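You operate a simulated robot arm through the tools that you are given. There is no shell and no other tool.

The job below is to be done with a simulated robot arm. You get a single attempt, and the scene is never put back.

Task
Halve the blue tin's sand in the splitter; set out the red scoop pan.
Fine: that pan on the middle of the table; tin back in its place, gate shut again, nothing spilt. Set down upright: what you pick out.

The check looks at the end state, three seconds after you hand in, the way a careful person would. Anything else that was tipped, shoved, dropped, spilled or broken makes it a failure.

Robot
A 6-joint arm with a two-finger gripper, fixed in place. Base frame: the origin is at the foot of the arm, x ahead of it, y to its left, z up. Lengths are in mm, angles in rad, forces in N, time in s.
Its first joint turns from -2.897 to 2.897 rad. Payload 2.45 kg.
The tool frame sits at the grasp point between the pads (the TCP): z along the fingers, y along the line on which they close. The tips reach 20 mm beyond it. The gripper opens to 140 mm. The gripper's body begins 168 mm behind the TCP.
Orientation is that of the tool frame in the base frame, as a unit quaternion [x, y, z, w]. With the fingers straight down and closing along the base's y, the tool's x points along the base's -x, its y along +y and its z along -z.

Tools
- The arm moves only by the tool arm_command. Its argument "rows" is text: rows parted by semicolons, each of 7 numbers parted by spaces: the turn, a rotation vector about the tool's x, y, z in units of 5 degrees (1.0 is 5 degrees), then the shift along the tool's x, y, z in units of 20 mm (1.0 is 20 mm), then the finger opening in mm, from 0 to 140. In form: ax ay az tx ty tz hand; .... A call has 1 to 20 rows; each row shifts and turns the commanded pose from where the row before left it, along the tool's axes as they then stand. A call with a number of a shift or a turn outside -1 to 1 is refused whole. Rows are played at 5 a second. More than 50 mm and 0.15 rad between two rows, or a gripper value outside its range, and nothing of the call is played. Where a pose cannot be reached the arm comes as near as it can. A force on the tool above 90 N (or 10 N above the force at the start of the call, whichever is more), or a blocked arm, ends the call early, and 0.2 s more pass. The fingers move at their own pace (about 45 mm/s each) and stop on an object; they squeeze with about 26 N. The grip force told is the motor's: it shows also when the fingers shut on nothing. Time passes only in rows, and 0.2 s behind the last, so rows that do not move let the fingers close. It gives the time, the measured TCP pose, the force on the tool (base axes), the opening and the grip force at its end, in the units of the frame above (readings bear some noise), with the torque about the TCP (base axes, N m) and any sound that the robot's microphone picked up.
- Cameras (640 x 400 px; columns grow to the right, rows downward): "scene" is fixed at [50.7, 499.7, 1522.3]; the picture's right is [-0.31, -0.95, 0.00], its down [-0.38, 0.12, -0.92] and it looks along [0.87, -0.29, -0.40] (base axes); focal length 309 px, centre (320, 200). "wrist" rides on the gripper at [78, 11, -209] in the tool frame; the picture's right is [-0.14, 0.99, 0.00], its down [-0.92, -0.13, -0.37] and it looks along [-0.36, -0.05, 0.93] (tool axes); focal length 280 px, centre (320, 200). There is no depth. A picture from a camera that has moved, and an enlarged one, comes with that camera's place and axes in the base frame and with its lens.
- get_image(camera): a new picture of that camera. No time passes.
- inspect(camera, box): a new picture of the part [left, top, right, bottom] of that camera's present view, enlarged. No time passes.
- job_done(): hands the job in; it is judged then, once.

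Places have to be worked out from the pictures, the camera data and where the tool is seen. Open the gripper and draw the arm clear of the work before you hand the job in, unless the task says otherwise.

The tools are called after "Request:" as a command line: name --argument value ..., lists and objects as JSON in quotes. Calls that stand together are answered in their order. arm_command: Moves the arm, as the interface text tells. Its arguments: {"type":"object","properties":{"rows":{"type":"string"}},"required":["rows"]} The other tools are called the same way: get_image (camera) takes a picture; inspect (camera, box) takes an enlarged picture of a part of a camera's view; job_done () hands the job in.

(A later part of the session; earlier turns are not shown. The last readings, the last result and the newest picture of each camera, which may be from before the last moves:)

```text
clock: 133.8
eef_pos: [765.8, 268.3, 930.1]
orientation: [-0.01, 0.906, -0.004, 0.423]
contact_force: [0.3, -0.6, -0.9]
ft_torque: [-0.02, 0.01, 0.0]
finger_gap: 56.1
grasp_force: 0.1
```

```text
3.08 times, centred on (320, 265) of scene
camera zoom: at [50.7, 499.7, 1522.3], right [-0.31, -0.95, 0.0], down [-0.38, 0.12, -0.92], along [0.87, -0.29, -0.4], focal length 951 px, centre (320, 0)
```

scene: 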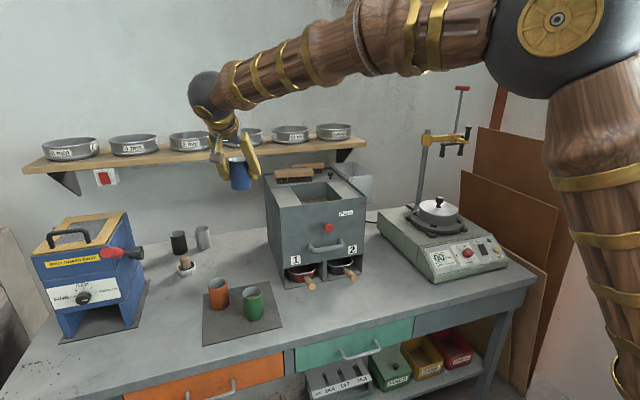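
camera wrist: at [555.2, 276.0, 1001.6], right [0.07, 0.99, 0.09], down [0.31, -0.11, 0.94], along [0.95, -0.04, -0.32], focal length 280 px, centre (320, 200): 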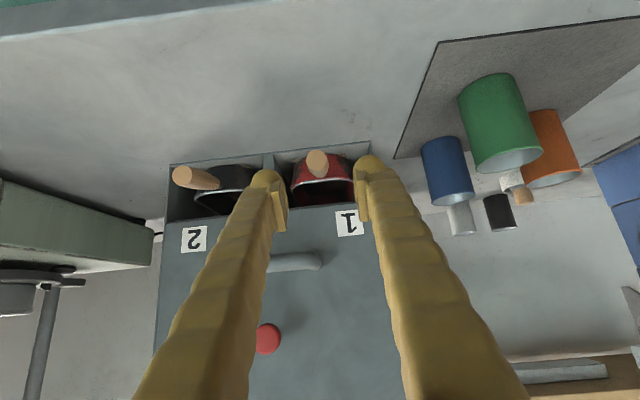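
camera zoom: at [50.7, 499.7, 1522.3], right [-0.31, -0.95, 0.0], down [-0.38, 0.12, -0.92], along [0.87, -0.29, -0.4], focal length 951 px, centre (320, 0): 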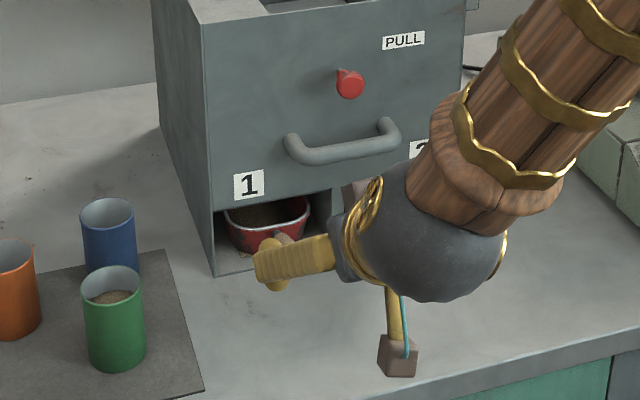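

The handle is on the tool's line. I advance 95 mm and check.

Request:
arm_command --rows "0 0 0 0 0 0.95 56; 0 0 0 0 0 0.95 56; 0 0 0 0 0 0.95 56; 0 0 0 0 0 0.95 56; 0 0 0 0 0 0.95 56"

Request:
get_image --camera "wrist"

Request:
inspect --camera "scene" --box '[240, 200, 400, 330]'

```text
clock: 135.0
eef_pos: [840.0, 266.5, 866.7]
orientation: [-0.011, 0.906, -0.004, 0.423]
contact_force: [0.3, 0.4, -0.5]
ft_torque: [-0.01, 0.01, -0.04]
finger_gap: 56.2
grasp_force: 0.1
```

```text
taken
camera wrist: at [629.2, 274.3, 940.7], right [0.07, 0.99, 0.09], down [0.31, -0.11, 0.94], along [0.95, -0.04, -0.32], focal length 280 px, centre (320, 200)
```

wrist: 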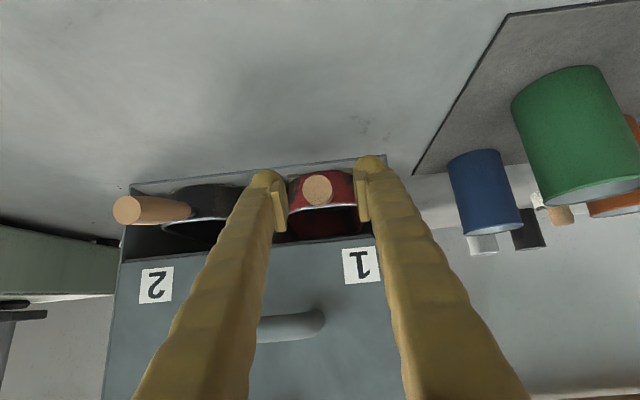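

```text
3.08 times, centred on (320, 265) of scene
camera zoom: at [50.7, 499.7, 1522.3], right [-0.31, -0.95, 0.0], down [-0.38, 0.12, -0.92], along [0.87, -0.29, -0.4], focal length 951 px, centre (320, 0)
```

zoom: 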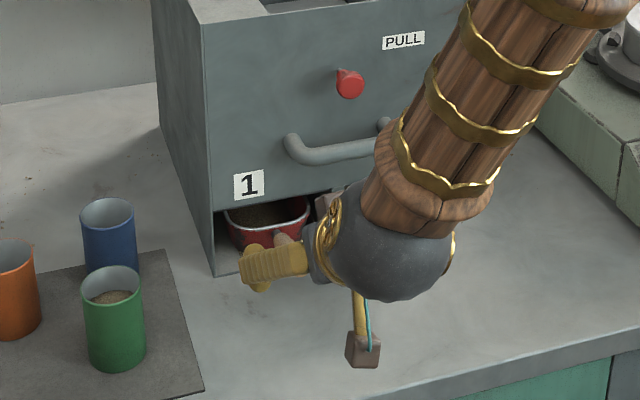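

The handle end is nearly at the TCP now, a bit higher than I had it (end about (822,266,865)). I advance 16 mm so the pads sit on the handle, and check.

Request:
arm_command --rows "0 0 0 -0.1 0.03 0.4 56; 0 0 0 0 0 0.4 56; 0 0 0 0 0 0 56"

Request:
get_image --camera "wrist"

Request:
inspect --camera "scene" --box '[285, 255, 345, 300]'

```text
clock: 135.8
eef_pos: [853.0, 266.5, 857.2]
orientation: [-0.011, 0.906, -0.004, 0.423]
contact_force: [0.3, -0.6, -0.1]
ft_torque: [0.0, -0.01, 0.02]
finger_gap: 56.0
grasp_force: 0.1
```

```text
taken
camera wrist: at [642.6, 275.7, 930.9], right [0.07, 0.99, 0.09], down [0.31, -0.11, 0.94], along [0.95, -0.04, -0.32], focal length 280 px, centre (320, 200)
```

wrist: 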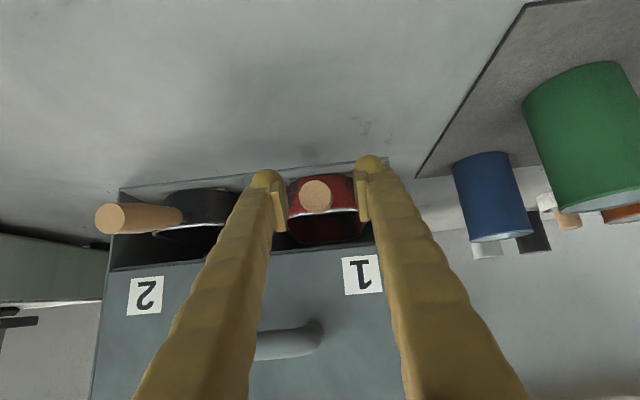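

```text
8.89 times, centred on (315, 278) of scene
camera zoom: at [50.7, 499.7, 1522.3], right [-0.31, -0.95, 0.0], down [-0.38, 0.12, -0.92], along [0.87, -0.29, -0.4], focal length 2748 px, centre (364, -489)
```

zoom: 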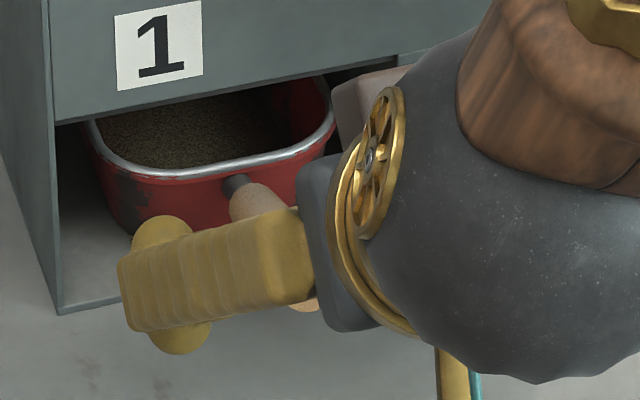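

The handle lies between the pads. I close on it.

Request:
arm_command --rows "0 0 0 0 0 0 10; 0 0 0 0 0 0 10; 0 0 0 0 0 0 10; 0 0 0 0 0 0 10; 0 0 0 0 0 0 10"

Request:
get_image --camera "wrist"

Request:
inspect --camera "scene" --box '[285, 255, 345, 300]'

```text
clock: 137.0
eef_pos: [853.0, 267.7, 857.7]
orientation: [-0.01, 0.906, -0.005, 0.423]
contact_force: [1.2, -0.4, -0.9]
ft_torque: [0.01, -0.03, 0.0]
finger_gap: 22.7
grasp_force: 25.7
```

```text
taken
camera wrist: at [642.6, 275.7, 931.0], right [0.07, 0.99, 0.09], down [0.31, -0.11, 0.94], along [0.95, -0.04, -0.32], focal length 280 px, centre (320, 200)
```

wrist: 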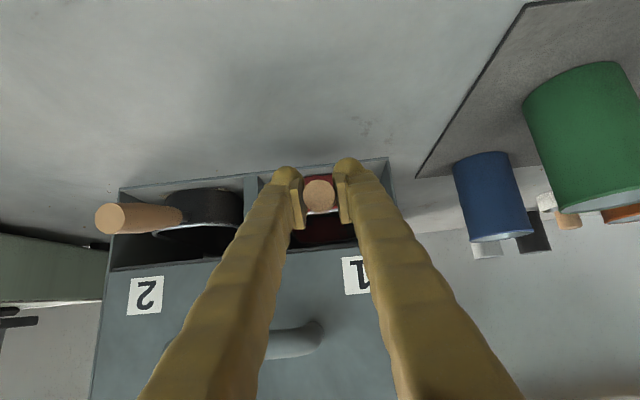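

```text
8.89 times, centred on (315, 278) of scene
camera zoom: at [50.7, 499.7, 1522.3], right [-0.31, -0.95, 0.0], down [-0.38, 0.12, -0.92], along [0.87, -0.29, -0.4], focal length 2748 px, centre (364, -489)
```

zoom: 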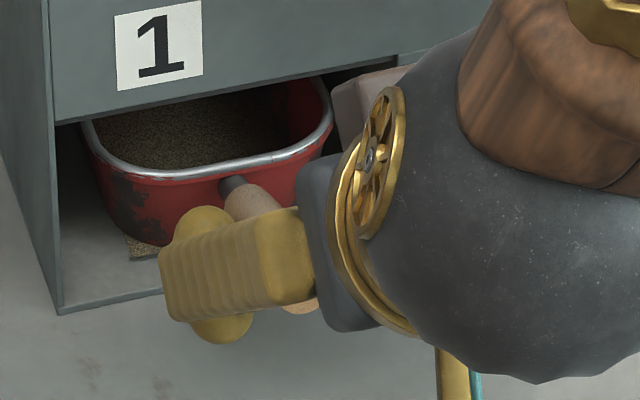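

The handle is gripped (gap 22.7 mm) with no load. I draw the pan straight out 20 mm to start and check it, its sand and the splitter.

Request:
arm_command --rows "0 0 0 0.16 0.004 -0.192 10; 0 0 0 0.16 0.004 -0.192 10; 0 0 0 0.16 0.004 -0.192 10; 0 0 0 0.16 0.004 -0.192 10"

Request:
get_image --camera "wrist"

Request:
inspect --camera "scene" --box '[285, 255, 345, 300]'

```text
clock: 138.0
eef_pos: [834.7, 266.2, 856.9]
orientation: [-0.01, 0.906, -0.004, 0.424]
contact_force: [2.1, 0.2, 2.7]
ft_torque: [0.01, -0.14, -0.06]
finger_gap: 22.8
grasp_force: 26.0
```

```text
taken
camera wrist: at [623.7, 275.3, 930.7], right [0.07, 0.99, 0.09], down [0.31, -0.11, 0.94], along [0.95, -0.04, -0.32], focal length 280 px, centre (320, 200)
```

wrist: 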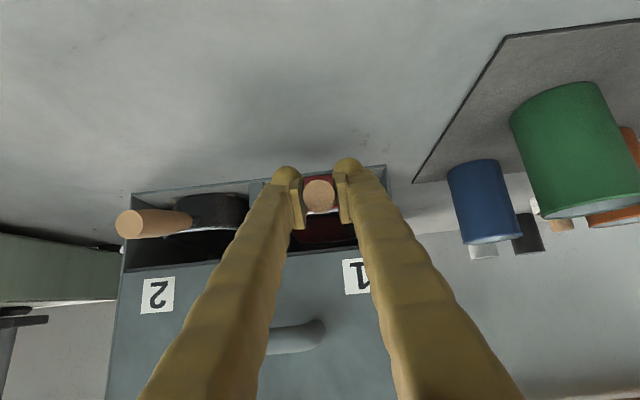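

```text
8.89 times, centred on (315, 278) of scene
camera zoom: at [50.7, 499.7, 1522.3], right [-0.31, -0.95, 0.0], down [-0.38, 0.12, -0.92], along [0.87, -0.29, -0.4], focal length 2748 px, centre (364, -489)
```

zoom: 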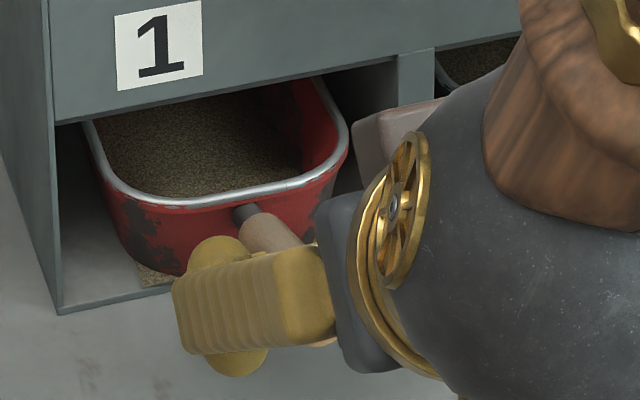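

The pan slides out smoothly and the corner of sand moves with it, so it is part of the pan's fill; the splitter has not moved. I draw it out a further 60 mm.

Request:
arm_command --rows "0 0 0 0.24 0.006 -0.287 10; 0 0 0 0.24 0.006 -0.287 10; 0 0 0 0.24 0.006 -0.287 10; 0 0 0 0.24 0.006 -0.287 10; 0 0 0 0.24 0.006 -0.287 10; 0 0 0 0.24 0.006 -0.287 10; 0 0 0 0.24 0.006 -0.287 10; 0 0 0 0.24 0.006 -0.287 10"

Request:
get_image --camera "wrist"

Request:
inspect --camera "scene" --box '[265, 240, 375, 320]'

```text
clock: 139.8
eef_pos: [773.6, 267.5, 856.5]
orientation: [-0.011, 0.906, -0.003, 0.423]
contact_force: [0.5, 0.5, 1.1]
ft_torque: [0.04, 0.48, -0.02]
finger_gap: 22.7
grasp_force: 26.0
```

```text
taken
camera wrist: at [563.0, 275.4, 929.7], right [0.07, 0.99, 0.09], down [0.31, -0.11, 0.94], along [0.95, -0.04, -0.32], focal length 280 px, centre (320, 200)
```

wrist: 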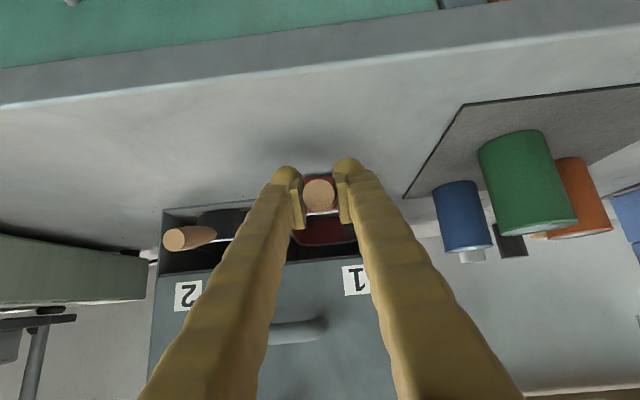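

```text
5.00 times, centred on (320, 280) of scene
camera zoom: at [50.7, 499.7, 1522.3], right [-0.31, -0.95, 0.0], down [-0.38, 0.12, -0.92], along [0.87, -0.29, -0.4], focal length 1546 px, centre (320, -200)
```

zoom: 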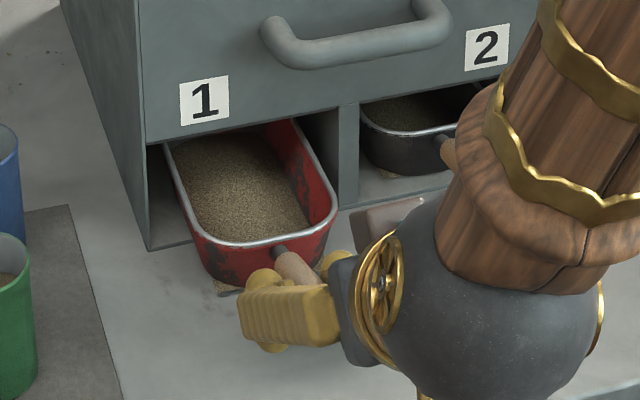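

Sand is level in the pan, about two thirds full. I draw out another 40 mm.

Request:
arm_command --rows "0 0 0 0.24 0.006 -0.287 10; 0 0 0 0.24 0.006 -0.287 10; 0 0 0 0.24 0.006 -0.287 10; 0 0 0 0.24 0.006 -0.287 10; 0 0 0 0.24 0.006 -0.287 10"

Request:
get_image --camera "wrist"

Request:
inspect --camera "scene" --box '[255, 240, 375, 320]'

```text
clock: 141.0
eef_pos: [737.1, 268.0, 856.9]
orientation: [-0.011, 0.906, -0.004, 0.422]
contact_force: [0.0, -0.6, -0.1]
ft_torque: [0.0, 0.47, -0.01]
finger_gap: 22.7
grasp_force: 26.5
```

```text
taken
camera wrist: at [526.2, 275.5, 930.2], right [0.07, 0.99, 0.09], down [0.31, -0.11, 0.94], along [0.95, -0.04, -0.32], focal length 280 px, centre (320, 200)
```

wrist: 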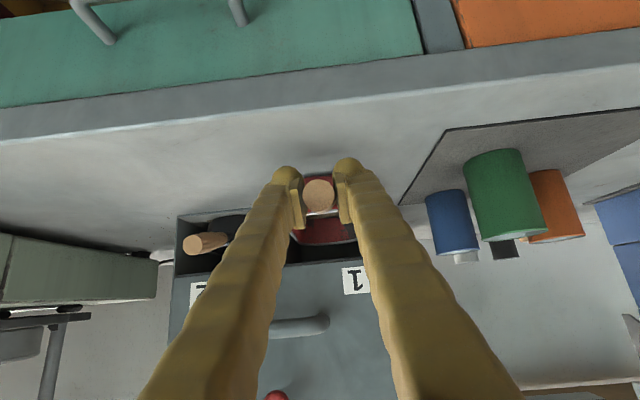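

```text
5.00 times, centred on (315, 280) of scene
camera zoom: at [50.7, 499.7, 1522.3], right [-0.31, -0.95, 0.0], down [-0.38, 0.12, -0.92], along [0.87, -0.29, -0.4], focal length 1546 px, centre (345, -200)
```

zoom: 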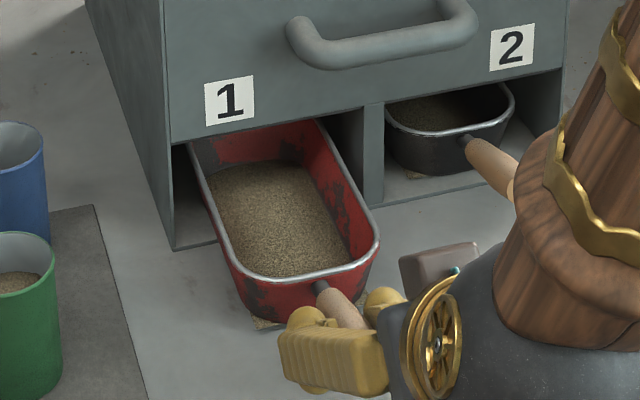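

The pan is long (about 160–170 mm) and its far end is still in the slot. I draw out 30 mm more and re-check.

Request:
arm_command --rows "0 0 0 0.24 0.006 -0.287 10; 0 0 0 0.24 0.006 -0.287 10; 0 0 0 0.24 0.006 -0.287 10; 0 0 0 0.24 0.006 -0.287 10"

Request:
inspect --camera "scene" --box '[255, 240, 375, 320]'

Request:
get_image --camera "scene"

```text
clock: 142.0
eef_pos: [707.6, 267.1, 858.1]
orientation: [-0.01, 0.906, -0.004, 0.423]
contact_force: [0.1, -0.2, 0.5]
ft_torque: [-0.01, 0.5, -0.02]
finger_gap: 22.8
grasp_force: 26.1
```

```text
5.00 times, centred on (315, 280) of scene
camera zoom: at [50.7, 499.7, 1522.3], right [-0.31, -0.95, 0.0], down [-0.38, 0.12, -0.92], along [0.87, -0.29, -0.4], focal length 1546 px, centre (345, -200)
```

zoom: 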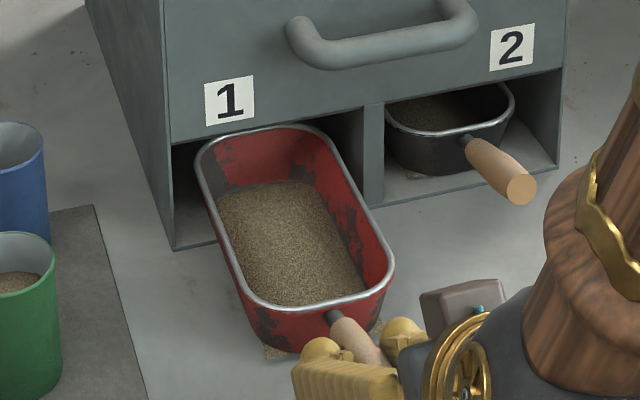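

```text
taken
```

scene: 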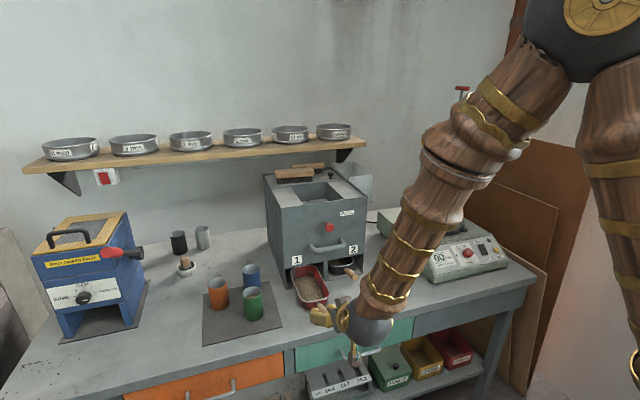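

The pan's far rim is still about 30 mm inside. I pull another 42 mm so it clears the splitter completely.

Request:
arm_command --rows "0 0 0 0.225 0.006 -0.269 10; 0 0 0 0.225 0.006 -0.269 10; 0 0 0 0.225 0.006 -0.269 10; 0 0 0 0.225 0.006 -0.269 10; 0 0 0 0.225 0.006 -0.269 10; 0 0 0 0.225 0.006 -0.269 10"

Request:
inspect --camera "scene" --box '[255, 240, 375, 320]'

Request:
get_image --camera "wrist"

```text
clock: 143.4
eef_pos: [666.3, 267.8, 857.5]
orientation: [-0.01, 0.906, -0.004, 0.422]
contact_force: [0.2, 0.1, 0.7]
ft_torque: [0.01, 0.45, 0.03]
finger_gap: 22.8
grasp_force: 26.5
```

```text
5.00 times, centred on (315, 280) of scene
camera zoom: at [50.7, 499.7, 1522.3], right [-0.31, -0.95, 0.0], down [-0.38, 0.12, -0.92], along [0.87, -0.29, -0.4], focal length 1546 px, centre (345, -200)
```

zoom: 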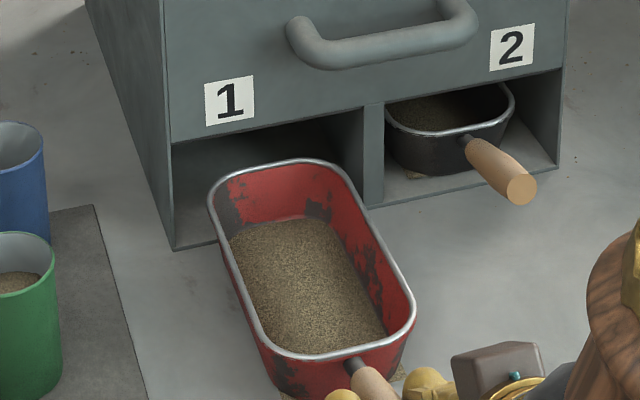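

```text
taken
camera wrist: at [455.0, 276.5, 930.8], right [0.07, 0.99, 0.09], down [0.31, -0.11, 0.94], along [0.95, -0.04, -0.32], focal length 280 px, centre (320, 200)
```

wrist: 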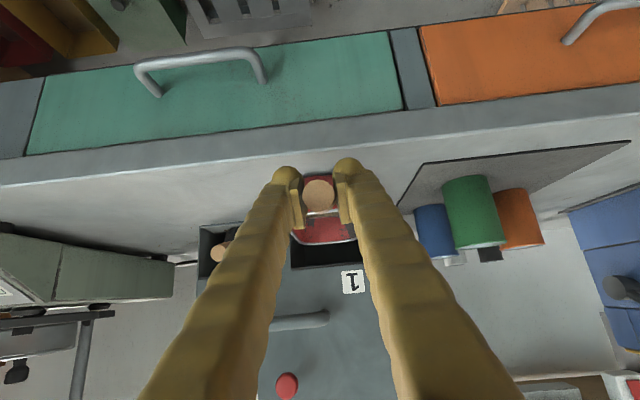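

The pan is clear of the splitter, the slot floor is clean, and the sand is level. Before turning the pan I check its height by lowering 1.5 mm.

Request:
arm_command --rows "0 0 0 0.0575 0.001 0.048 10; 0 0 0 0 0 0 10"

Request:
inspect --camera "scene" --box '[280, 265, 360, 325]'

```text
clock: 144.0
eef_pos: [665.5, 268.3, 856.7]
orientation: [-0.011, 0.906, -0.004, 0.423]
contact_force: [0.8, 0.0, 0.6]
ft_torque: [0.02, -0.72, -0.03]
finger_gap: 22.7
grasp_force: 25.8
```

```text
6.67 times, centred on (320, 295) of scene
camera zoom: at [50.7, 499.7, 1522.3], right [-0.31, -0.95, 0.0], down [-0.38, 0.12, -0.92], along [0.87, -0.29, -0.4], focal length 2061 px, centre (320, -433)
```

zoom: 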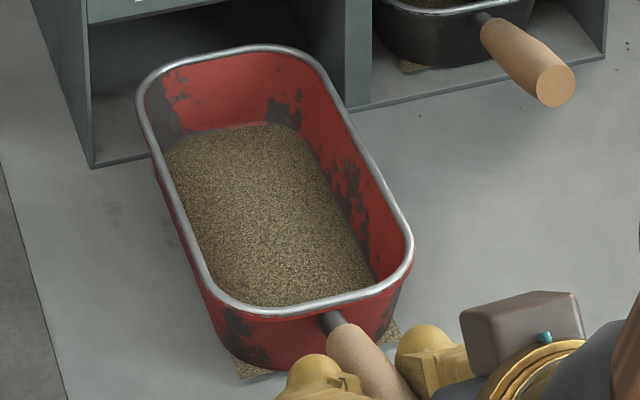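

The pan sits flat on the table (torque about zero half a millimetre up). Its handle overhangs the front edge, so I now swing the pan about its own centre, handle to the right, 28° first.

Request:
arm_command --rows "0 0 0 -0.023 0 -0.019 10; -0.613 -0.013 -0.513 0 -0.555 0 10; -0.613 -0.013 -0.513 0 -0.555 0 10; -0.613 -0.013 -0.513 0 -0.555 0 10; -0.613 -0.013 -0.513 0 -0.555 0 10; -0.613 -0.013 -0.513 0 -0.555 0 10; -0.613 -0.013 -0.513 0 -0.555 0 10; -0.613 -0.013 -0.513 0 -0.555 0 10"

Request:
inspect --camera "scene" --box '[255, 240, 375, 320]'

Request:
get_image --camera "wrist"

```text
clock: 145.8
eef_pos: [692.4, 196.5, 862.6]
orientation: [-0.23, 0.877, 0.099, 0.411]
contact_force: [0.3, -1.3, -0.7]
ft_torque: [-0.06, -0.4, -0.32]
finger_gap: 22.7
grasp_force: 25.7
out of reach, approached as far as the arm can: row 4, 5
```

```text
5.00 times, centred on (315, 280) of scene
camera zoom: at [50.7, 499.7, 1522.3], right [-0.31, -0.95, 0.0], down [-0.38, 0.12, -0.92], along [0.87, -0.29, -0.4], focal length 1546 px, centre (345, -200)
```

zoom: 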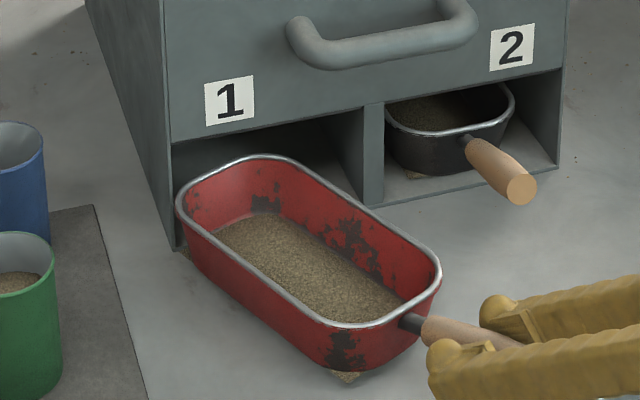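

```text
taken
camera wrist: at [502.6, 104.6, 935.5], right [-0.4, 0.91, 0.09], down [0.32, 0.05, 0.94], along [0.86, 0.41, -0.32], focal length 280 px, centre (320, 200)
```

wrist: 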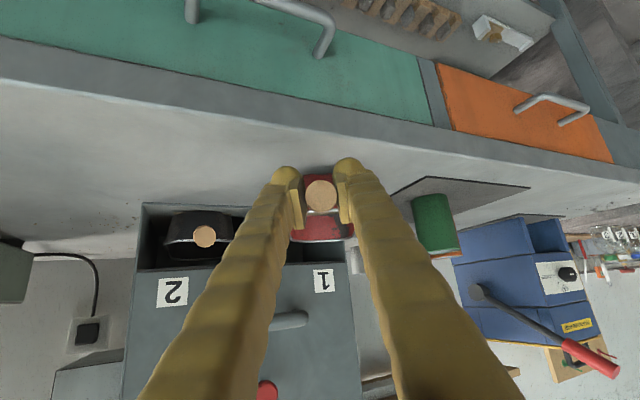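

The turn worked but the inner reach limit lifted the handle about 5 mm and the pan's far corner is near the splitter's left wall. I zoom to check before continuing.

Request:
inspect --camera "scene" --box '[280, 265, 340, 310]'

Request:
inspect --camera "scene" --box '[240, 140, 400, 300]'

```text
8.89 times, centred on (310, 288) of scene
camera zoom: at [50.7, 499.7, 1522.3], right [-0.31, -0.95, 0.0], down [-0.38, 0.12, -0.92], along [0.87, -0.29, -0.4], focal length 2748 px, centre (409, -578)
```

zoom: 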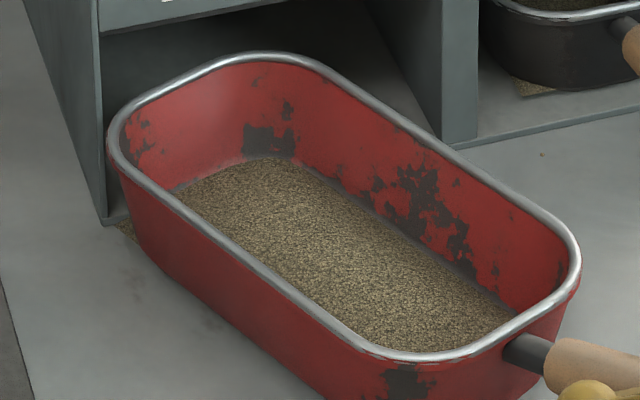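

```text
2.50 times, centred on (320, 220) of scene
camera zoom: at [50.7, 499.7, 1522.3], right [-0.31, -0.95, 0.0], down [-0.38, 0.12, -0.92], along [0.87, -0.29, -0.4], focal length 773 px, centre (320, 150)
```

zoom: 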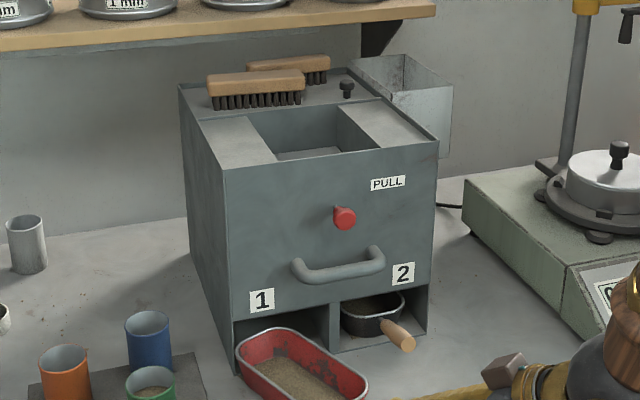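

The splitter and the pan's contents are undisturbed. I continue the turn to about 60° while easing the pan away from the splitter and lowering the handle back.

Request:
arm_command --rows "-0.613 -0.013 -0.513 0.117 -0.53 0 10; -0.613 -0.013 -0.513 0.117 -0.53 0 10; -0.613 -0.013 -0.513 0.181 -0.51 -0.076 10; -0.613 -0.013 -0.513 0.128 -0.485 -0.153 10"

Request:
inspect --camera "scene" --box '[255, 240, 375, 320]'

```text
clock: 146.8
eef_pos: [707.2, 154.7, 855.7]
orientation: [-0.349, 0.836, 0.155, 0.394]
contact_force: [-0.4, -0.9, -0.7]
ft_torque: [-0.01, -0.26, -0.24]
finger_gap: 22.5
grasp_force: 26.0
```

```text
5.00 times, centred on (315, 280) of scene
camera zoom: at [50.7, 499.7, 1522.3], right [-0.31, -0.95, 0.0], down [-0.38, 0.12, -0.92], along [0.87, -0.29, -0.4], focal length 1546 px, centre (345, -200)
```

zoom: 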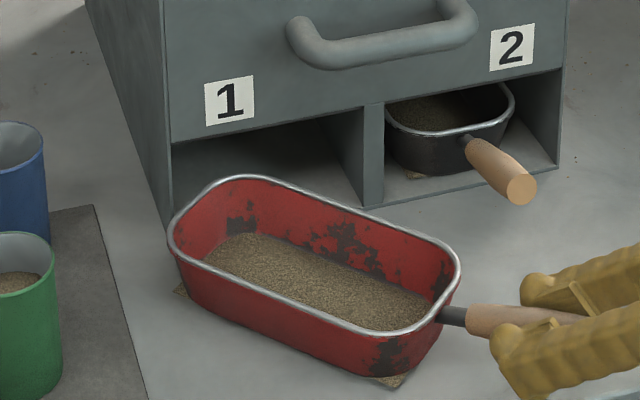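

Good: 44° now and the pan is level with nothing disturbed. I finish the turn to about 60°.

Request:
arm_command --rows "-0.613 -0.013 -0.513 0.075 -0.42 -0.14 10; -0.613 -0.013 -0.513 0.1 -0.42 -0.119 10; -0.613 -0.013 -0.513 0.1 -0.42 -0.119 10; -0.613 -0.013 -0.513 0.1 -0.42 -0.119 10; 0 0 0 0 0 0 10"

Request:
inspect --camera "scene" --box '[235, 230, 395, 340]'

Request:
get_image --camera "wrist"

```text
clock: 148.0
eef_pos: [725.0, 122.9, 857.2]
orientation: [-0.462, 0.779, 0.209, 0.368]
contact_force: [0.0, 0.2, -3.5]
ft_torque: [-0.38, 0.27, -0.01]
finger_gap: 22.8
grasp_force: 25.8
```

```text
3.64 times, centred on (315, 285) of scene
camera zoom: at [50.7, 499.7, 1522.3], right [-0.31, -0.95, 0.0], down [-0.38, 0.12, -0.92], along [0.87, -0.29, -0.4], focal length 1124 px, centre (338, -109)
```

zoom: 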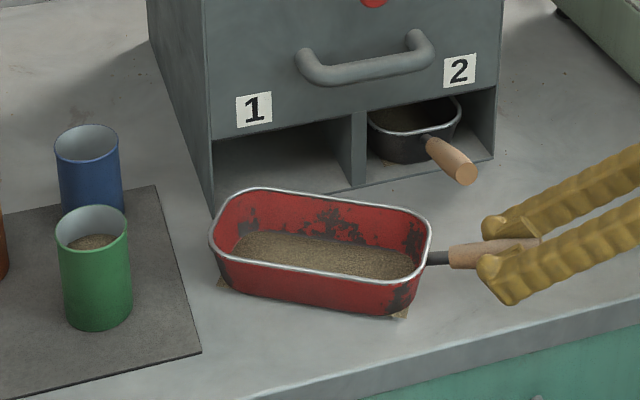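

```text
taken
camera wrist: at [611.2, -54.7, 929.8], right [-0.82, 0.56, 0.09], down [0.25, 0.21, 0.94], along [0.51, 0.8, -0.32], focal length 280 px, centre (320, 200)
```

wrist: 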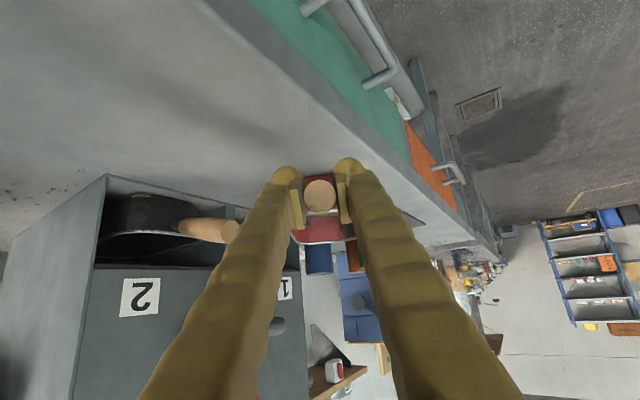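

The pan now lies at about (804,261), handle to the front right, but the gripper bears 3.5 N of it. I lower about 1 mm to set it fully down.

Request:
arm_command --rows "0 0 0 0.02 0 0.016 10; 0 0 0 0.02 0 0.016 10; 0 0 0 0 0 0 10"

```text
clock: 148.8
eef_pos: [725.2, 124.9, 857.1]
orientation: [-0.461, 0.78, 0.208, 0.369]
contact_force: [-0.4, -0.2, -3.6]
ft_torque: [-0.36, 0.25, 0.02]
finger_gap: 22.7
grasp_force: 25.5
```

Still 3.6 N on the gripper, so the pan is slightly raised. I lower another 2 mm in small steps.

Request:
arm_command --rows "0 0 0 0.027 0 0.022 10; 0 0 0 0.027 0 0.022 10; 0 0 0 0.027 0 0.022 10; 0 0 0 0 0 0 10"

```text
clock: 149.8
eef_pos: [724.9, 125.2, 854.8]
orientation: [-0.46, 0.78, 0.208, 0.37]
contact_force: [-0.3, 0.4, -1.2]
ft_torque: [0.02, -0.13, -0.02]
finger_gap: 22.8
grasp_force: 26.3
```

The load has come off (−1.2 N, near-zero torque). I check the pan from the scene camera, then open.

Request:
inspect --camera "scene" --box '[275, 265, 385, 335]'

Request:
arm_command --rows "0 0 0 0 0 0 26; 0 0 0 0 0 0 34; 0 0 0 0 0 0 44; 0 0 0 0 0 0 44; 0 0 0 0 0 0 44"

Request:
inspect --camera "scene" --box '[275, 265, 385, 335]'

```text
5.71 times, centred on (330, 300) of scene
camera zoom: at [50.7, 499.7, 1522.3], right [-0.31, -0.95, 0.0], down [-0.38, 0.12, -0.92], along [0.87, -0.29, -0.4], focal length 1767 px, centre (263, -371)
```

zoom: 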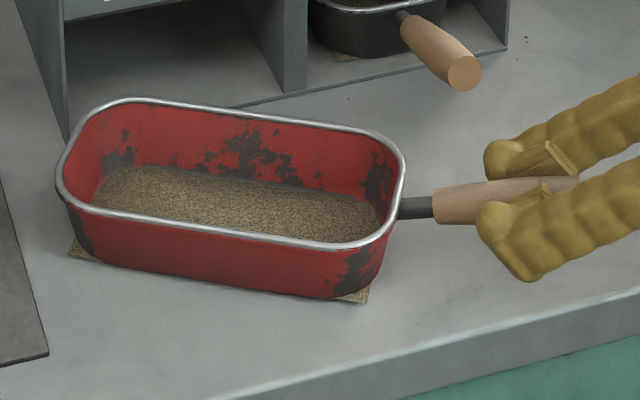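

```text
clock: 151.0
eef_pos: [725.0, 124.9, 855.6]
orientation: [-0.461, 0.78, 0.208, 0.369]
contact_force: [-0.5, 0.3, -0.2]
ft_torque: [0.03, -0.04, 0.0]
finger_gap: 44.2
grasp_force: 0.1
```

```text
5.71 times, centred on (330, 300) of scene
camera zoom: at [50.7, 499.7, 1522.3], right [-0.31, -0.95, 0.0], down [-0.38, 0.12, -0.92], along [0.87, -0.29, -0.4], focal length 1767 px, centre (263, -371)
```

zoom: 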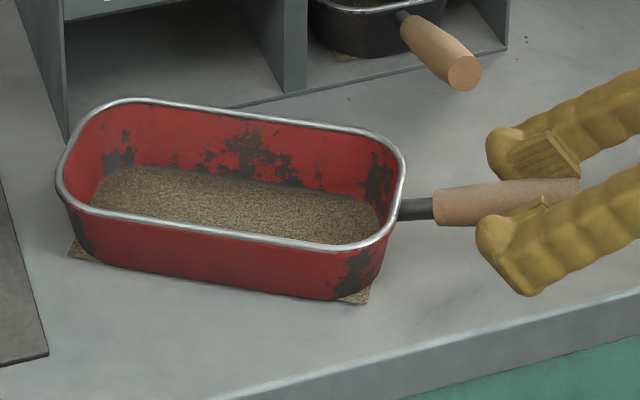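

The pan stands upright and stable with the fingers open. I withdraw along the tool axis, up and away from it.

Request:
arm_command --rows "0 0 0 0 0 -0.4 44; 0 0 0 0 0 -0.8 50; 0 0 0 0 0 -0.9 50; 0 0 0 0 0 -0.9 50; 0 0 0 0 0 -0.9 50; 0 0 0 0 0 -0.9 50; 0 0 0 0 0 -0.9 50; 0 0 0 0 0 -0.9 50"

Request:
get_image --camera "scene"

Request:
inspect --camera "scene" --box '[240, 140, 400, 300]'

```text
clock: 152.8
eef_pos: [673.4, 34.6, 938.5]
orientation: [-0.461, 0.78, 0.208, 0.368]
contact_force: [-0.7, 0.1, 0.8]
ft_torque: [0.02, -0.02, 0.0]
finger_gap: 49.8
grasp_force: 0.1
```

```text
taken
```

scene: 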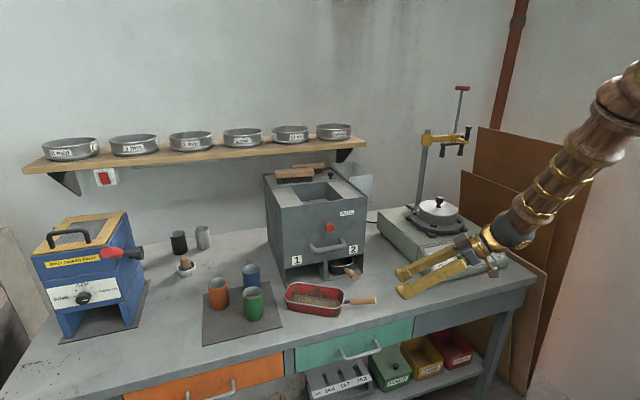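

```text
2.50 times, centred on (320, 220) of scene
camera zoom: at [50.7, 499.7, 1522.3], right [-0.31, -0.95, 0.0], down [-0.38, 0.12, -0.92], along [0.87, -0.29, -0.4], focal length 773 px, centre (320, 150)
```

zoom: 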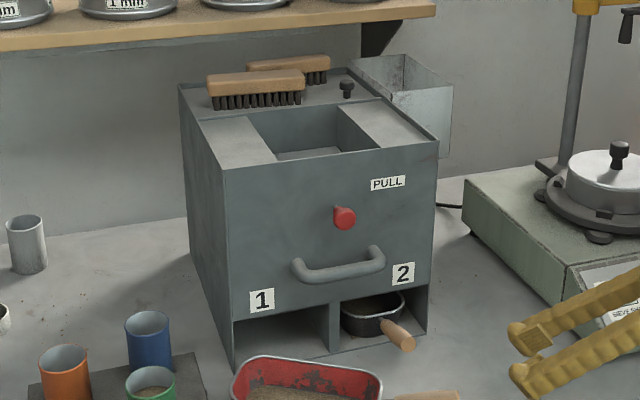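

The pan is set and everything else looks right, but compared with the first picture the splitter is still off by roughly 7 mm and 1°. I'll trim that with the bar handle once more; first I raise the arm well clear.

Request:
arm_command --rows "0 0 0 -0.766 -0.015 -0.642 50; 0 0 0 -0.766 -0.015 -0.642 50; 0 0 0 -0.766 -0.015 -0.642 50; 0 0 0 -0.766 -0.015 -0.642 50; 0 0 0 -0.766 -0.015 -0.642 50; 0 0 0 -0.766 -0.015 -0.642 50; 0 0 0 -0.766 -0.015 -0.642 50"

Request:
inspect --camera "scene" --box '[270, 160, 370, 230]'

Request:
inspect --camera "scene" --box '[270, 230, 390, 320]'

```text
clock: 154.4
eef_pos: [674.7, 37.9, 1081.1]
orientation: [-0.461, 0.78, 0.208, 0.369]
contact_force: [-0.3, -0.4, 1.1]
ft_torque: [0.0, 0.02, 0.03]
finger_gap: 50.1
grasp_force: 0.0
```

```text
5.71 times, centred on (320, 195) of scene
camera zoom: at [50.7, 499.7, 1522.3], right [-0.31, -0.95, 0.0], down [-0.38, 0.12, -0.92], along [0.87, -0.29, -0.4], focal length 1767 px, centre (320, 229)
```

zoom: 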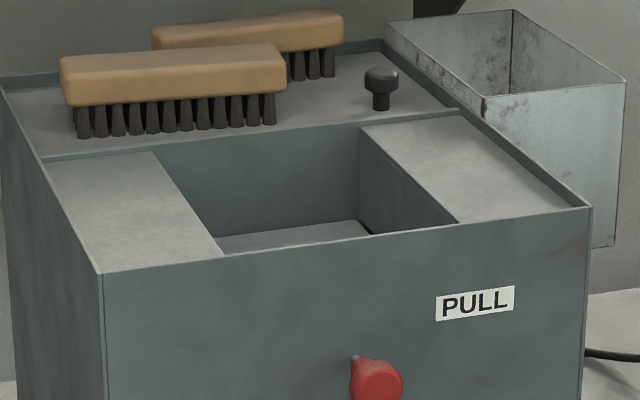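

```text
4.44 times, centred on (330, 275) of scene
camera zoom: at [50.7, 499.7, 1522.3], right [-0.31, -0.95, 0.0], down [-0.38, 0.12, -0.92], along [0.87, -0.29, -0.4], focal length 1374 px, centre (276, -133)
```

zoom: 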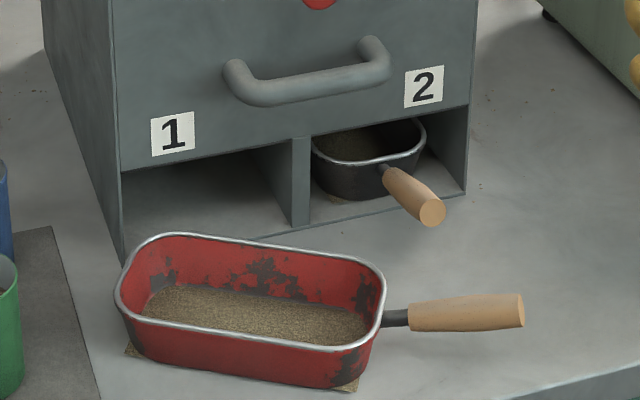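

Measured again, the front sits about 5 mm and the back about 10 mm too far to the right. I level the tool and bring it to about (790,205,1080), in front of the splitter and high above the pan.

Request:
arm_command --rows "0 -1 0 0 0 0 50; 0 -1 0 0 0 0 50; 0 -1 0 0 0 0 50; 0 -1 0 0 0 0 50; 0 -1 0 0 0 0 50; 0 -1 0 0 0 0 50; 0 0 0 -0.175 -0.085 0.9 50; 0 0 0 -0.175 -0.085 0.9 50; 0 0 0 -0.175 -0.085 0.9 50; 0 0 0 -0.175 -0.085 0.9 50; 0 0 0 -0.175 -0.085 0.9 50; 0 0 0 -0.175 -0.085 0.9 50; 0 0 0 -0.175 -0.085 0.9 50; 0 0 0 -0.175 -0.085 0.9 50; 0 0 0 -0.175 -0.085 0.9 50; 0 0 0 -0.175 -0.085 0.9 50"

Request:
get_image --camera "scene"

```text
clock: 157.8
eef_pos: [777.6, 188.4, 1081.8]
orientation: [-0.391, 0.658, 0.321, 0.558]
contact_force: [0.4, -0.2, 0.3]
ft_torque: [-0.01, -0.01, 0.0]
finger_gap: 49.9
grasp_force: 0.0
```

```text
taken
```

scene: 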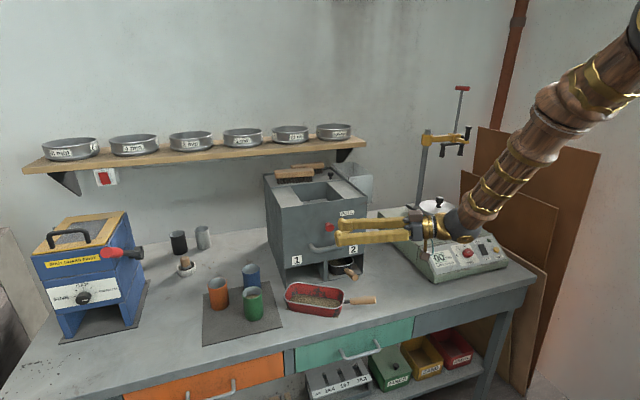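

At (778,188,1082), level and high. I shift slightly forward and yaw back square to the splitter.

Request:
arm_command --rows "0 0 0 -0.13 -0.41 0.79 50; 0.995 0.014 0.173 0 0 0 50; 0.995 0.014 0.173 0 0 0 50; 0.995 0.014 0.173 0 0 0 50; 0.995 0.014 0.173 0 0 0 50; 0.995 0.014 0.173 0 0 0 50; 0.995 0.014 0.173 0 0 0 50; 0.995 0.014 0.173 0 0 0 50; 0.995 0.014 0.173 0 0 0 50; 0.995 0.014 0.173 0 0 0 50; 0.995 0.014 0.173 0 0 0 50; 0.995 0.014 0.173 0 0 0 50; 0.995 0.014 0.173 0 0 0 50"

Request:
get_image --camera "wrist"

```text
clock: 160.6
eef_pos: [792.0, 199.4, 1082.5]
orientation: [-0.006, 0.765, -0.005, 0.644]
contact_force: [-0.2, -0.3, 1.0]
ft_torque: [-0.02, 0.01, -0.04]
finger_gap: 49.9
grasp_force: 0.1
```

```text
taken
camera wrist: at [573.7, 208.5, 1040.5], right [0.02, 0.99, 0.12], down [-0.21, -0.11, 0.97], along [0.98, -0.05, 0.2], focal length 280 px, centre (320, 200)
```

wrist: 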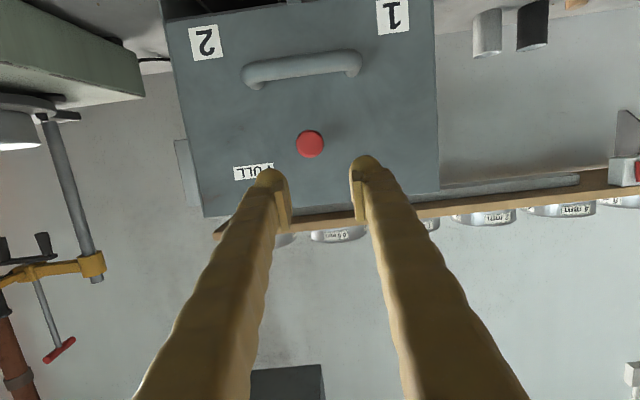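

Square again at (792,199,1082). I roll the fingers to close vertically for the bar, still well above the pan.

Request:
arm_command --rows "0 0 1 0 0 0 50; 0 0 1 0 0 0 50; 0 0 1 0 0 0 50; 0 0 1 0 0 0 50; 0 0 1 0 0 0 50; 0 0 1 0 0 0 50; 0 0 1 0 0 0 50; 0 0 1 0 0 0 50; 0 0 1 0 0 0 50; 0 0 1 0 0 0 50; 0 0 1 0 0 0 50; 0 0 1 0 0 0 50; 0 0 1 0 0 0 50; 0 0 1 0 0 0 50; 0 0 1 0 0 0 50; 0 0 1 0 0 0 50; 0 0 1 0 0 0 50; 0 0 1 0 0 0 50"

Request:
get_image --camera "wrist"

```text
clock: 164.4
eef_pos: [792.6, 200.5, 1081.6]
orientation: [0.536, 0.545, 0.453, 0.459]
contact_force: [-1.0, 0.3, -0.2]
ft_torque: [0.03, 0.02, 0.0]
finger_gap: 49.8
grasp_force: 0.1
```

```text
taken
camera wrist: at [588.6, 277.6, 1125.6], right [0.17, -0.12, 0.98], down [-0.38, -0.92, -0.05], along [0.91, -0.37, -0.2], focal length 280 px, centre (320, 200)
```

wrist: 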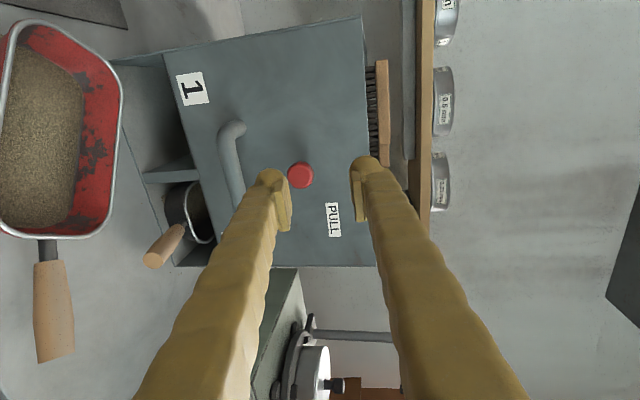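

The view shows pan and splitter clear of the fingers. I lower to z≈983, level with the bar handle and about 100 mm in front of it.

Request:
arm_command --rows "0 0 0 0.11 -0.977 0.13 50; 0 0 0 0.11 -0.977 0.13 50; 0 0 0 0.11 -0.977 0.13 50; 0 0 0 0.11 -0.977 0.13 50; 0 0 0 0.11 -0.977 0.13 50"

Request:
get_image --camera "wrist"

Request:
inspect --camera "scene" --box '[240, 180, 400, 320]'

```text
clock: 165.6
eef_pos: [791.9, 209.8, 984.9]
orientation: [0.535, 0.545, 0.452, 0.46]
contact_force: [0.3, 0.3, -0.2]
ft_torque: [0.02, -0.01, 0.0]
finger_gap: 50.0
grasp_force: 0.1
```

```text
taken
camera wrist: at [587.1, 286.8, 1028.4], right [0.17, -0.12, 0.98], down [-0.38, -0.92, -0.05], along [0.91, -0.37, -0.2], focal length 280 px, centre (320, 200)
```

wrist: 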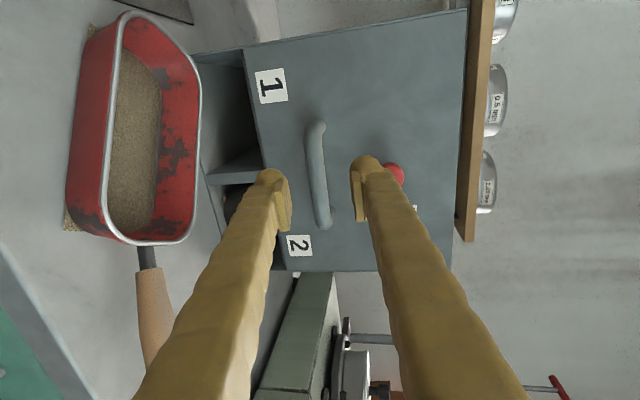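

```text
2.86 times, centred on (320, 250) of scene
camera zoom: at [50.7, 499.7, 1522.3], right [-0.31, -0.95, 0.0], down [-0.38, 0.12, -0.92], along [0.87, -0.29, -0.4], focal length 883 px, centre (320, 57)
```

zoom: 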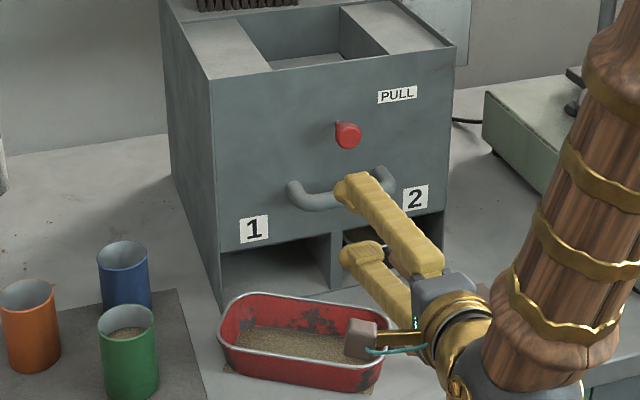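

The bar is dead ahead, about 3 mm low and I'll take it left of centre. I correct and advance 87 mm to the bar.

Request:
arm_command --rows "0 0 0 0.4 -0.13 0 50; 0 0 0 0 0 0.9 50; 0 0 0 0 0 0.9 50; 0 0 0 0 0 0.9 50; 0 0 0 0 0 0.9 50; 0 0 0 0 0 0.75 50"

Request:
get_image --camera "wrist"

Request:
inspect --camera "scene" --box '[240, 180, 400, 320]'

```text
clock: 167.0
eef_pos: [875.8, 216.8, 965.5]
orientation: [0.537, 0.545, 0.452, 0.459]
contact_force: [0.6, -0.1, 0.7]
ft_torque: [0.0, -0.01, -0.01]
finger_gap: 50.2
grasp_force: 0.0
```

```text
taken
camera wrist: at [670.1, 293.9, 1009.2], right [0.17, -0.12, 0.98], down [-0.38, -0.92, -0.05], along [0.91, -0.37, -0.2], focal length 280 px, centre (320, 200)
```

wrist: 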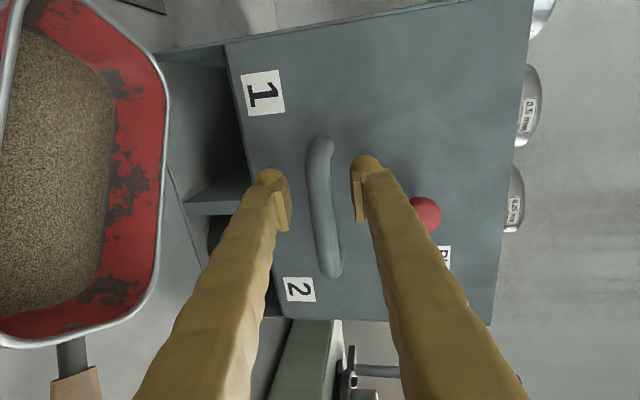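

```text
2.86 times, centred on (320, 250) of scene
camera zoom: at [50.7, 499.7, 1522.3], right [-0.31, -0.95, 0.0], down [-0.38, 0.12, -0.92], along [0.87, -0.29, -0.4], focal length 883 px, centre (320, 57)
```

zoom: 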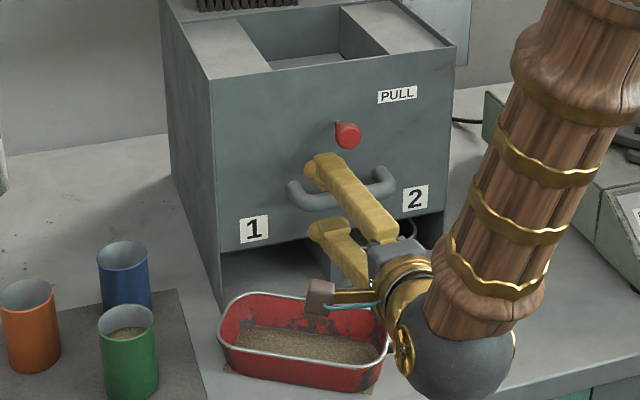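

Well placed on the bar. I raise 2 mm to centre and close.

Request:
arm_command --rows "0 0 0 0 0.1 0 50; 0 0 0 0 0 0 5; 0 0 0 0 0 0 5; 0 0 0 0 0 0 5; 0 0 0 0 0 0 5; 0 0 0 0 0 0 5"

Request:
inspect --camera "scene" --box '[270, 160, 370, 230]'

```text
clock: 168.4
eef_pos: [875.9, 216.9, 966.5]
orientation: [0.536, 0.546, 0.451, 0.459]
contact_force: [7.7, 0.1, 0.2]
ft_torque: [0.68, 0.2, -0.04]
finger_gap: 16.6
grasp_force: 26.0
```

```text
5.71 times, centred on (320, 195) of scene
camera zoom: at [50.7, 499.7, 1522.3], right [-0.31, -0.95, 0.0], down [-0.38, 0.12, -0.92], along [0.87, -0.29, -0.4], focal length 1767 px, centre (320, 229)
```

zoom: 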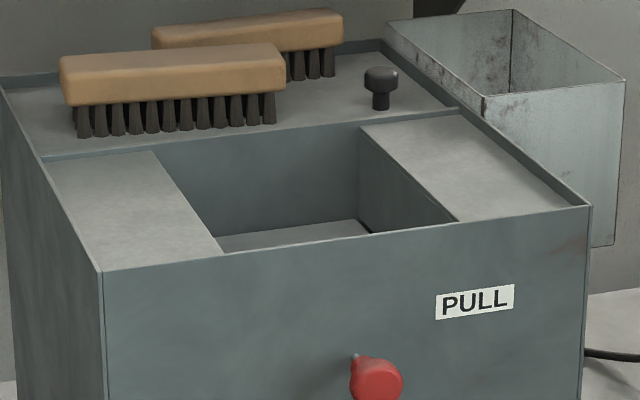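

Held and balanced. I nudge the bar 5.6 mm to the left with about 2.3° of counter-clockwise yaw to undo the remaining offset, then compare.

Request:
arm_command --rows "-0.002 0.113 -0.0195 0.07 0 0 5; -0.002 0.113 -0.0195 0.07 0 0 5; -0.002 0.113 -0.0195 0.07 0 0 5; -0.002 0.113 -0.0195 0.07 0 0 5; 0 0 0 0 0 0 5"

Request:
inspect --camera "scene" --box '[270, 160, 370, 230]'

Request:
inspect --camera "scene" --box '[240, 140, 400, 300]'

```text
clock: 169.6
eef_pos: [874.4, 222.1, 968.0]
orientation: [0.526, 0.557, 0.46, 0.449]
contact_force: [4.5, -5.6, -0.4]
ft_torque: [0.73, 0.1, -0.56]
finger_gap: 16.7
grasp_force: 25.8
```

```text
5.71 times, centred on (320, 195) of scene
camera zoom: at [50.7, 499.7, 1522.3], right [-0.31, -0.95, 0.0], down [-0.38, 0.12, -0.92], along [0.87, -0.29, -0.4], focal length 1767 px, centre (320, 229)
```

zoom: 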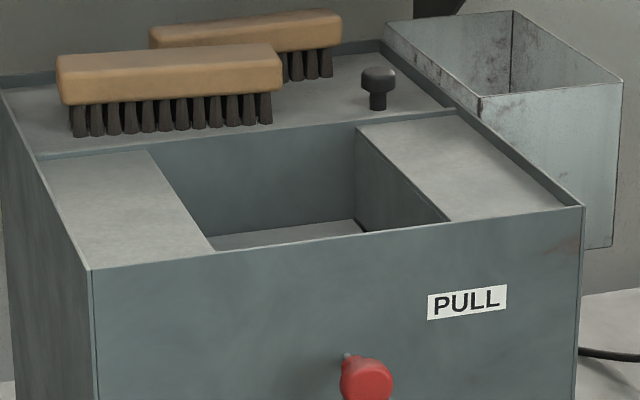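

```text
2.50 times, centred on (320, 220) of scene
camera zoom: at [50.7, 499.7, 1522.3], right [-0.31, -0.95, 0.0], down [-0.38, 0.12, -0.92], along [0.87, -0.29, -0.4], focal length 773 px, centre (320, 150)
```

zoom: 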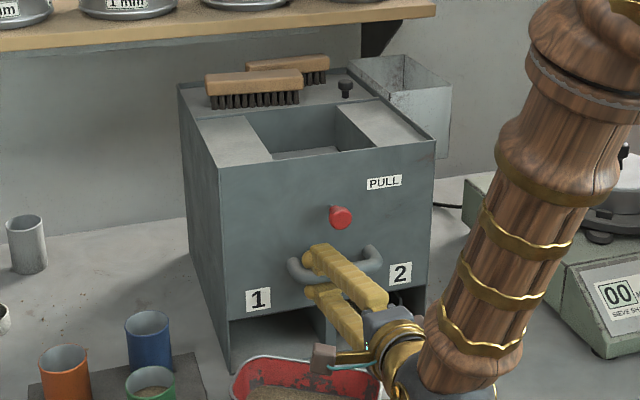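

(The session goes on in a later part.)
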